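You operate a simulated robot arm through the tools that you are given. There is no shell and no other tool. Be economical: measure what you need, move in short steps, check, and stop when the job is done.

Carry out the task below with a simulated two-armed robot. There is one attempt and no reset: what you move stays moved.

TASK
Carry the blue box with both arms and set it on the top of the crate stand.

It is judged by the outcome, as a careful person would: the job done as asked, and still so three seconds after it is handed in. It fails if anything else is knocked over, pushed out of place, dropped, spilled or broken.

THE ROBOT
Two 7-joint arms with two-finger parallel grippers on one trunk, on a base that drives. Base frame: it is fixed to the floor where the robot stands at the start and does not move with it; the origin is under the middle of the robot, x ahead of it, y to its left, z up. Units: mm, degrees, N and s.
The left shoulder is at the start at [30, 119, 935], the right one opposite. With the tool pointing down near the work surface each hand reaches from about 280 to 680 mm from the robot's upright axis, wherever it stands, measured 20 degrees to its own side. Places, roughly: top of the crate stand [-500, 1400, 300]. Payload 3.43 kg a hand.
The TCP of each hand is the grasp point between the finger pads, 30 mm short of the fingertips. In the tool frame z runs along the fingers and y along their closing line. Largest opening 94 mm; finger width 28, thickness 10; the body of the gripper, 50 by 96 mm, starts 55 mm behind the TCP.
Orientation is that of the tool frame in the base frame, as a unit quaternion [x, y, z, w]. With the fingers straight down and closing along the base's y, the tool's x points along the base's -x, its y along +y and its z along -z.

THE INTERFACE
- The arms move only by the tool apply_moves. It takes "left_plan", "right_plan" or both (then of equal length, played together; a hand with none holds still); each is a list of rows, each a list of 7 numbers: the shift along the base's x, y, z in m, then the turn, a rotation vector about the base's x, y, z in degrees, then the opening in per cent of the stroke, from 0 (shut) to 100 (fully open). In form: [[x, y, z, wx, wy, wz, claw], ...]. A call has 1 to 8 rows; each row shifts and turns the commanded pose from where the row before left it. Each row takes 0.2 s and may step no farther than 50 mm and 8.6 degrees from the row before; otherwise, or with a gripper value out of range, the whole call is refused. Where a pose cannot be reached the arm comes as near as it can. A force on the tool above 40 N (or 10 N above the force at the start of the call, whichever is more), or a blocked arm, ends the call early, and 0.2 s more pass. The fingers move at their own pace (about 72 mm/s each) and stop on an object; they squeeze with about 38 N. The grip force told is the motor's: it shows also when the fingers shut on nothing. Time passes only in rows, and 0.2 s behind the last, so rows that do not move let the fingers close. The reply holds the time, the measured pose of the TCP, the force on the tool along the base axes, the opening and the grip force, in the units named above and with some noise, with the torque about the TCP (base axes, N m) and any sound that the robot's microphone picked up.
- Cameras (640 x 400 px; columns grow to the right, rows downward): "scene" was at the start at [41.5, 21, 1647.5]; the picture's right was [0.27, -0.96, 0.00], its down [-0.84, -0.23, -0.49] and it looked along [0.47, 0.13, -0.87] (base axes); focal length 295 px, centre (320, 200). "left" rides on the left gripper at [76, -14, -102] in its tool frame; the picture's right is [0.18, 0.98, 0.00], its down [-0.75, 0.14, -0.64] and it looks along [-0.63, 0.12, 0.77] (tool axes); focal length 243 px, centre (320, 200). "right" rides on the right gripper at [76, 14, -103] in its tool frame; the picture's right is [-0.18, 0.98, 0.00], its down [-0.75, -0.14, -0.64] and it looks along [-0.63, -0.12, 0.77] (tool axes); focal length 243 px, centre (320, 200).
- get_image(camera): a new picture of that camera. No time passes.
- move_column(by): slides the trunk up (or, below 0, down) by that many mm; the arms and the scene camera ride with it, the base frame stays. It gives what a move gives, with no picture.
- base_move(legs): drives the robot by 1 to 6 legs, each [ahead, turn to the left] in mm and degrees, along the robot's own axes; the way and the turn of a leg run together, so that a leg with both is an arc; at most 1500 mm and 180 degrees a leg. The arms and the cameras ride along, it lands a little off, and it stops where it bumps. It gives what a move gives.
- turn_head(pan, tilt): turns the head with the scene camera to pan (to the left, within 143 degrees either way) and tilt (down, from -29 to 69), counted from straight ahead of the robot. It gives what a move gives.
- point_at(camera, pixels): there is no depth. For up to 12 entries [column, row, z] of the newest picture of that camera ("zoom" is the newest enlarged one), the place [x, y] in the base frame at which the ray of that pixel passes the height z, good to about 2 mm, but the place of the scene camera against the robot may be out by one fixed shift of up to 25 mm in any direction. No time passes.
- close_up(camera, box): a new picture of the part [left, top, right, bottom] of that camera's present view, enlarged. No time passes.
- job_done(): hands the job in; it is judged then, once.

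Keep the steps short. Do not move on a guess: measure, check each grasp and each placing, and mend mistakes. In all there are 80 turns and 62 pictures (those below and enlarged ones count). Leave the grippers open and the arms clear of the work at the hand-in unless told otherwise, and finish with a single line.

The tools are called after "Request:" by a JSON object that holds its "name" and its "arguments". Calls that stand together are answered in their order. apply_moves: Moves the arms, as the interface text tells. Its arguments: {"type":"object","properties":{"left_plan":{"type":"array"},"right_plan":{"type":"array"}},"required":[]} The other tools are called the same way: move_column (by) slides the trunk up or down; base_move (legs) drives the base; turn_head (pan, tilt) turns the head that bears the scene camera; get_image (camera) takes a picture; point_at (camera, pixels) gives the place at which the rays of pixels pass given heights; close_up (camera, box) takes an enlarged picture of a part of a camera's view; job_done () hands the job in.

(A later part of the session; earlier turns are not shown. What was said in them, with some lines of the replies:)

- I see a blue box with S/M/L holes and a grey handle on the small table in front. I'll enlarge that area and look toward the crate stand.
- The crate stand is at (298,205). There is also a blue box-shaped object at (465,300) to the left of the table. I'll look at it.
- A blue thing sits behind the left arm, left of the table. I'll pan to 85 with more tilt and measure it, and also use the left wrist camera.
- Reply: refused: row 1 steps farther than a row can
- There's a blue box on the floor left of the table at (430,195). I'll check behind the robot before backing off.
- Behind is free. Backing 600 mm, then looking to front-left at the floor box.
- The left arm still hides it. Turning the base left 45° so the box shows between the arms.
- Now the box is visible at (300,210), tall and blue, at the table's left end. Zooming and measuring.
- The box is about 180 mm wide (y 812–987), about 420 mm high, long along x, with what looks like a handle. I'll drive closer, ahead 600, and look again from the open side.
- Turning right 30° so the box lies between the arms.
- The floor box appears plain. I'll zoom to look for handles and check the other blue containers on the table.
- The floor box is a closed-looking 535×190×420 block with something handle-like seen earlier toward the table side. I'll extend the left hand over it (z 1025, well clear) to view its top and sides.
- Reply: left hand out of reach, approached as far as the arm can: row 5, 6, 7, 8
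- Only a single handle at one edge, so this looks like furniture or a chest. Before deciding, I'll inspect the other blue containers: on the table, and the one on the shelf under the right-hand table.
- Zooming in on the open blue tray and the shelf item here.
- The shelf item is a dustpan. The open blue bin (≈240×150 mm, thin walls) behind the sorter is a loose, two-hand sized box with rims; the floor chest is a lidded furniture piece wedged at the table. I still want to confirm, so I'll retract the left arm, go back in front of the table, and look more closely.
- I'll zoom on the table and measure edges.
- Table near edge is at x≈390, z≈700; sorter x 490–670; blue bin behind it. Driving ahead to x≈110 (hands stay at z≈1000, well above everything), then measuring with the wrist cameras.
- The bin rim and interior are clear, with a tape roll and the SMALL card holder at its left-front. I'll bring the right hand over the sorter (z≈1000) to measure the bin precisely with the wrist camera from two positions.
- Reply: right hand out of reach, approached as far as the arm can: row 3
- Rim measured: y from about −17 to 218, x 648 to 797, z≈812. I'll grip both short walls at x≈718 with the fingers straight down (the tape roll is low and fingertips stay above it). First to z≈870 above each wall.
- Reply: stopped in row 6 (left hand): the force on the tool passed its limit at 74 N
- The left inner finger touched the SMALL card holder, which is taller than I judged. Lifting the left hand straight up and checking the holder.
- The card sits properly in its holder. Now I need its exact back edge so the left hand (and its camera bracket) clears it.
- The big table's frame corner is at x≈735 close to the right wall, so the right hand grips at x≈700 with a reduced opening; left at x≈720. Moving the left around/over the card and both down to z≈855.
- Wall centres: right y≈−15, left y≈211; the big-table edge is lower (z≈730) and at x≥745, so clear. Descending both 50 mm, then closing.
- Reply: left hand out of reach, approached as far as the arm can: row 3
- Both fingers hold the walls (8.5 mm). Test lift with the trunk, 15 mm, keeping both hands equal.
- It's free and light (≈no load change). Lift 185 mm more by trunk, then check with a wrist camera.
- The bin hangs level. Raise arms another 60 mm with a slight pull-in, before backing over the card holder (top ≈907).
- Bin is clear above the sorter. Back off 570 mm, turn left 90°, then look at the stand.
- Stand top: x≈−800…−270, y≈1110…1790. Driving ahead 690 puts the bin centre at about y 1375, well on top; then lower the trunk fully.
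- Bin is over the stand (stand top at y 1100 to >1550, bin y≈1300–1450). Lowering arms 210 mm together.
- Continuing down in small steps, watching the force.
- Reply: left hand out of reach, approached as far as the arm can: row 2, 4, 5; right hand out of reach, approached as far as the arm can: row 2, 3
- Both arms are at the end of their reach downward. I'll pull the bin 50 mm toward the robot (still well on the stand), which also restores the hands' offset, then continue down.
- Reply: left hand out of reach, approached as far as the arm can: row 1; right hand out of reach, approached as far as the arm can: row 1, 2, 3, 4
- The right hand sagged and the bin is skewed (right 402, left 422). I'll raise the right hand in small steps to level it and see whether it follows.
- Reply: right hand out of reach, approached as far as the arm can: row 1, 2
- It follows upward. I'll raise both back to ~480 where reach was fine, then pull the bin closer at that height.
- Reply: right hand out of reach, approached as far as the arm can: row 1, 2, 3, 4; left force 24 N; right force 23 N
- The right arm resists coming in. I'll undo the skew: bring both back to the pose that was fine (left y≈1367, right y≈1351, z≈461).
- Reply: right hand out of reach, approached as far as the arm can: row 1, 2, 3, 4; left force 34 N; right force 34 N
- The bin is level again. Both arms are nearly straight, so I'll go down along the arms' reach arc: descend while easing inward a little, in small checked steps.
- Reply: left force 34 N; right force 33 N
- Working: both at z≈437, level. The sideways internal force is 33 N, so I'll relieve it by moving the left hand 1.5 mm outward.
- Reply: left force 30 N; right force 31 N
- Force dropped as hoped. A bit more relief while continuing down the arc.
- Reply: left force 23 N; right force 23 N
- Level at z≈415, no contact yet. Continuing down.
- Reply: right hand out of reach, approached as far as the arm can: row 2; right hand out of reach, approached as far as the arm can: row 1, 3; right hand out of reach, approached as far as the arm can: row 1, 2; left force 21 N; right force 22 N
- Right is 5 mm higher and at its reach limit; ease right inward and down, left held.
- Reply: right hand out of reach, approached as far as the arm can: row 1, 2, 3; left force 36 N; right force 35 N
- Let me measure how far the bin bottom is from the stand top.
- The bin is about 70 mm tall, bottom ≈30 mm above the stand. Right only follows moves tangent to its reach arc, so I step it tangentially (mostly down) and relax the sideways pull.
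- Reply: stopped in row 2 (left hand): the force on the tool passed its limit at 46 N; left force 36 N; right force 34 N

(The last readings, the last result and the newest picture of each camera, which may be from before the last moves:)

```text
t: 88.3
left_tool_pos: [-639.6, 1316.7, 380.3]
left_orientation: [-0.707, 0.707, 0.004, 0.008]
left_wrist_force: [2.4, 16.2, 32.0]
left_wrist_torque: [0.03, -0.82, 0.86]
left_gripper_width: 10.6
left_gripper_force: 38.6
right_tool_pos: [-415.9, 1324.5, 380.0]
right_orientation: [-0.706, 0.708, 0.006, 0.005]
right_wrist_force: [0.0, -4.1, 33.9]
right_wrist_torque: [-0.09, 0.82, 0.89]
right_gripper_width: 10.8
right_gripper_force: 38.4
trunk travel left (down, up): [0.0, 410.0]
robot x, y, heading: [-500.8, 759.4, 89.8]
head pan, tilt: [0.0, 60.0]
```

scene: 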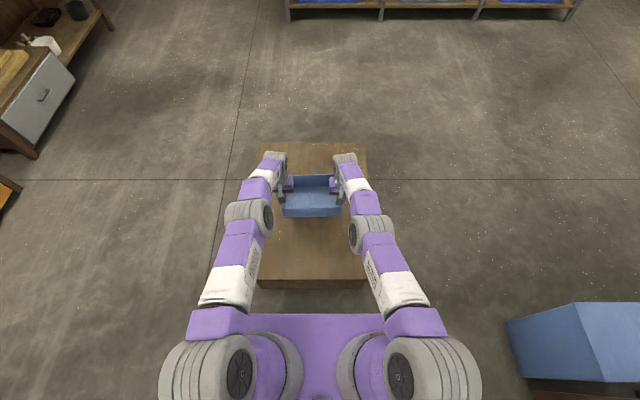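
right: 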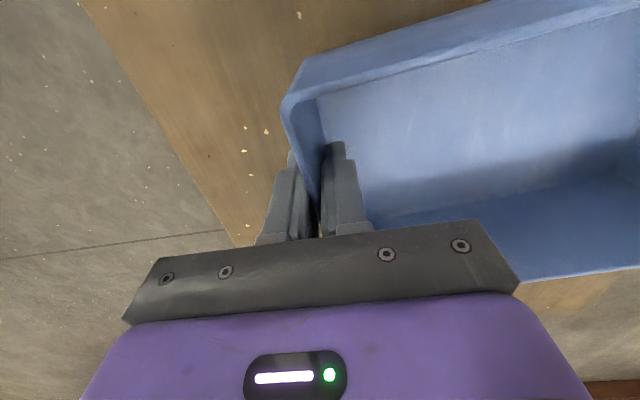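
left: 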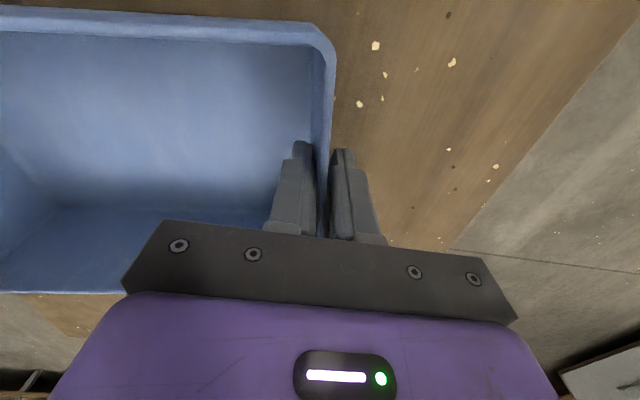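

Both hands now feel +32 N upward: the bin rests on the stand at z≈380 on both sides. Relieve a few mm, then open the grippers.

Request:
{"name": "apply_moves", "arguments": {"right_plan": [[0, 0.001, 0.003, 0, 0, 0, 0], [0, 0.001, 0.003, 0, 0, 0, 0]], "left_plan": [[0, 0.001, 0.003, 0, 0, 0, 0], [0, 0.001, 0.003, 0, 0, 0, 0]]}}

Request:
{"name": "apply_moves", "arguments": {"right_plan": [[0, 0, 0, 0, 0, 0, 20], [0, 0, 0, 0, 0, 0, 40], [0, 0, 0, 0, 0, 0, 60], [0, 0, 0, 0, 0, 0, 60]], "left_plan": [[0, 0, 0, 0, 0, 0, 20], [0, 0, 0, 0, 0, 0, 40], [0, 0, 0, 0, 0, 0, 60], [0, 0, 0, 0, 0, 0, 60]]}}

Request:
{"name": "get_image", "arguments": {"camera": "scene"}}

```text
t: 88.9
left_tool_pos: [-639.4, 1312.2, 379.7]
left_orientation: [0.707, -0.707, 0.001, -0.004]
left_wrist_force: [5.2, 15.2, 8.1]
left_wrist_torque: [1.02, -0.65, 0.96]
left_gripper_width: 10.7
left_gripper_force: 38.0
right_tool_pos: [-414.9, 1324.3, 378.9]
right_orientation: [-0.706, 0.708, 0.004, 0.002]
right_wrist_force: [-3.0, -1.4, 31.6]
right_wrist_torque: [0.37, 0.85, 0.88]
right_gripper_width: 10.9
right_gripper_force: 37.7
right hand out of reach, approached as far as the arm can: row 2
trunk travel left (down, up): [0.0, 410.0]
robot x, y, heading: [-495.4, 756.7, 89.7]
head pan, tilt: [0.0, 60.0]
```

```text
t: 89.9
left_tool_pos: [-640.1, 1311.5, 378.2]
left_orientation: [-0.706, 0.709, -0.003, 0.001]
left_wrist_force: [-0.2, -0.1, 0.2]
left_wrist_torque: [0.01, 0.02, 0.04]
left_gripper_width: 56.4
left_gripper_force: 0.2
right_tool_pos: [-414.8, 1322.8, 376.7]
right_orientation: [-0.706, 0.708, 0.001, 0.0]
right_wrist_force: [-0.2, -0.1, -0.5]
right_wrist_torque: [-0.01, -0.01, 0.03]
right_gripper_width: 56.0
right_gripper_force: 0.1
trunk travel left (down, up): [0.0, 410.0]
robot x, y, heading: [-499.7, 755.3, 89.8]
head pan, tilt: [0.0, 60.0]
```

```text
5 pictures are left
```

scene: 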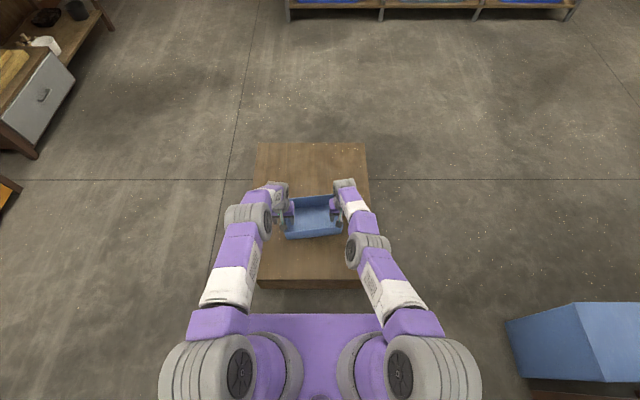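

Released, with no forces on the hands. Lifting the trunk raises both hands straight up and clear.

Request:
{"name": "move_column", "arguments": {"by": 200}}

Request:
{"name": "base_move", "arguments": {"legs": [[-400, 0]]}}

Request:
{"name": "turn_head", "arguments": {"pan": 0, "tilt": 50}}

Request:
{"name": "get_image", "arguments": {"camera": "scene"}}

```text
t: 92.0
left_tool_pos: [-640.0, 1311.8, 577.6]
left_orientation: [-0.706, 0.708, -0.003, 0.0]
left_wrist_force: [0.4, 0.3, -0.9]
left_wrist_torque: [-0.01, 0.0, 0.06]
left_gripper_width: 56.5
left_gripper_force: 0.1
right_tool_pos: [-414.6, 1323.1, 576.6]
right_orientation: [-0.706, 0.708, 0.001, 0.0]
right_wrist_force: [-0.5, 0.1, -0.6]
right_wrist_torque: [-0.02, -0.02, -0.02]
right_gripper_width: 56.4
right_gripper_force: 0.0
trunk travel left (down, up): [-200.0, 210.0]
robot x, y, heading: [-497.7, 757.6, 89.8]
head pan, tilt: [0.0, 60.0]
```

```text
t: 94.5
left_tool_pos: [-641.6, 909.5, 578.0]
left_orientation: [-0.706, 0.708, -0.003, 0.001]
left_wrist_force: [-0.4, -0.2, 0.4]
left_wrist_torque: [0.01, 0.03, 0.01]
left_gripper_width: 56.8
left_gripper_force: 0.1
right_tool_pos: [-416.0, 922.5, 577.2]
right_orientation: [-0.706, 0.708, 0.001, 0.0]
right_wrist_force: [-0.3, 0.1, -0.1]
right_wrist_torque: [0.0, 0.0, -0.03]
right_gripper_width: 56.5
right_gripper_force: 0.1
trunk travel left (down, up): [-200.0, 210.0]
robot x, y, heading: [-498.1, 354.0, 89.8]
head pan, tilt: [0.0, 60.0]
```

```text
t: 95.2
left_tool_pos: [-641.2, 910.3, 577.1]
left_orientation: [-0.706, 0.708, -0.003, 0.001]
left_wrist_force: [0.1, -0.3, -0.1]
left_wrist_torque: [0.0, 0.01, -0.04]
left_gripper_width: 56.5
left_gripper_force: 0.0
right_tool_pos: [-415.7, 921.7, 576.5]
right_orientation: [-0.706, 0.708, 0.001, 0.001]
right_wrist_force: [-0.3, -0.4, 0.3]
right_wrist_torque: [0.02, 0.0, -0.01]
right_gripper_width: 56.0
right_gripper_force: 0.1
trunk travel left (down, up): [-200.0, 210.0]
robot x, y, heading: [-498.1, 355.0, 90.0]
head pan, tilt: [0.0, 50.0]
```

```text
4 pictures are left
```

scene: 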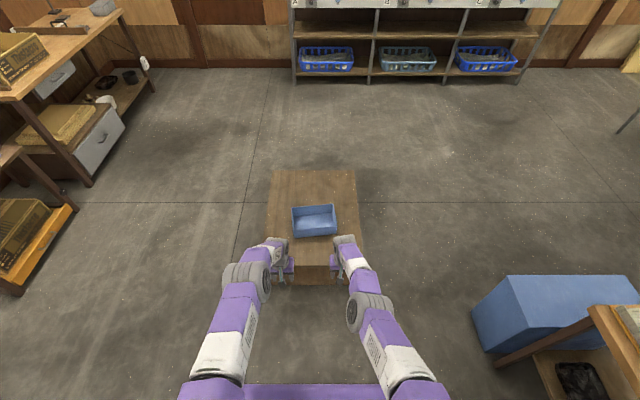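

The bin stands flat in the middle of the stand. I'll open the grippers fully and take a final look at the table to check nothing was displaced.

Request:
{"name": "apply_moves", "arguments": {"right_plan": [[0, 0, 0, 0, 0, 0, 100], [0, 0, 0, 0, 0, 0, 100]], "left_plan": [[0, 0, 0, 0, 0, 0, 100], [0, 0, 0, 0, 0, 0, 100]]}}

Request:
{"name": "turn_head", "arguments": {"pan": -100, "tilt": 38}}

Request:
{"name": "get_image", "arguments": {"camera": "scene"}}

```text
t: 95.8
left_tool_pos: [-641.7, 910.3, 577.7]
left_orientation: [-0.706, 0.708, -0.004, 0.001]
left_wrist_force: [0.3, -0.1, -0.3]
left_wrist_torque: [-0.01, 0.01, 0.0]
left_gripper_width: 94.1
left_gripper_force: 0.0
right_tool_pos: [-415.3, 921.9, 575.3]
right_orientation: [-0.707, 0.708, 0.001, 0.0]
right_wrist_force: [-0.1, 0.3, 0.6]
right_wrist_torque: [0.04, 0.02, 0.01]
right_gripper_width: 93.9
right_gripper_force: 0.0
trunk travel left (down, up): [-200.0, 210.0]
robot x, y, heading: [-499.8, 356.5, 90.0]
head pan, tilt: [0.0, 50.0]
```

```text
t: 97.6
left_tool_pos: [-641.6, 909.7, 578.6]
left_orientation: [-0.705, 0.709, -0.003, 0.0]
left_wrist_force: [0.1, 0.5, -0.1]
left_wrist_torque: [-0.01, -0.04, 0.02]
left_gripper_width: 94.1
left_gripper_force: 0.0
right_tool_pos: [-414.6, 921.4, 576.3]
right_orientation: [-0.706, 0.708, 0.001, 0.001]
right_wrist_force: [-0.4, 0.0, -0.9]
right_wrist_torque: [0.0, 0.02, 0.0]
right_gripper_width: 94.1
right_gripper_force: 0.0
trunk travel left (down, up): [-200.0, 210.0]
robot x, y, heading: [-498.8, 356.1, 89.8]
head pan, tilt: [-100.0, 38.0]
```

```text
3 pictures are left
```

scene: 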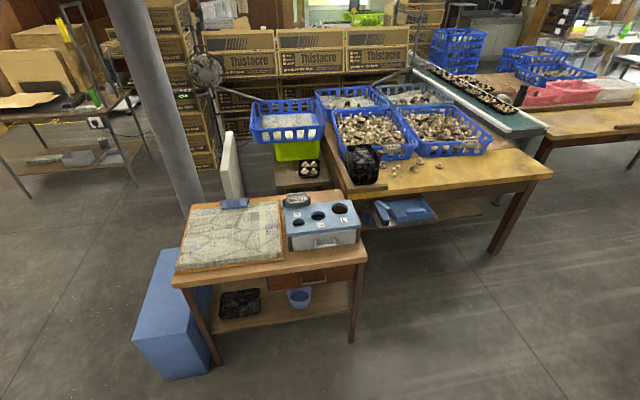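

The table and everything on it looks in place, and the bin stands on the crate stand with the arms clear, so I'm handing in.

Request:
{"name": "job_done", "arguments": {}}

```text
The job is handed in.
```

I carried the open blue box from the table to the crate stand with both arms and released it flat on top; I judged it the intended one over the blue floor chest, and my left finger bumped the SMALL card holder on the way in (74 N), but it looked undisturbed afterward.
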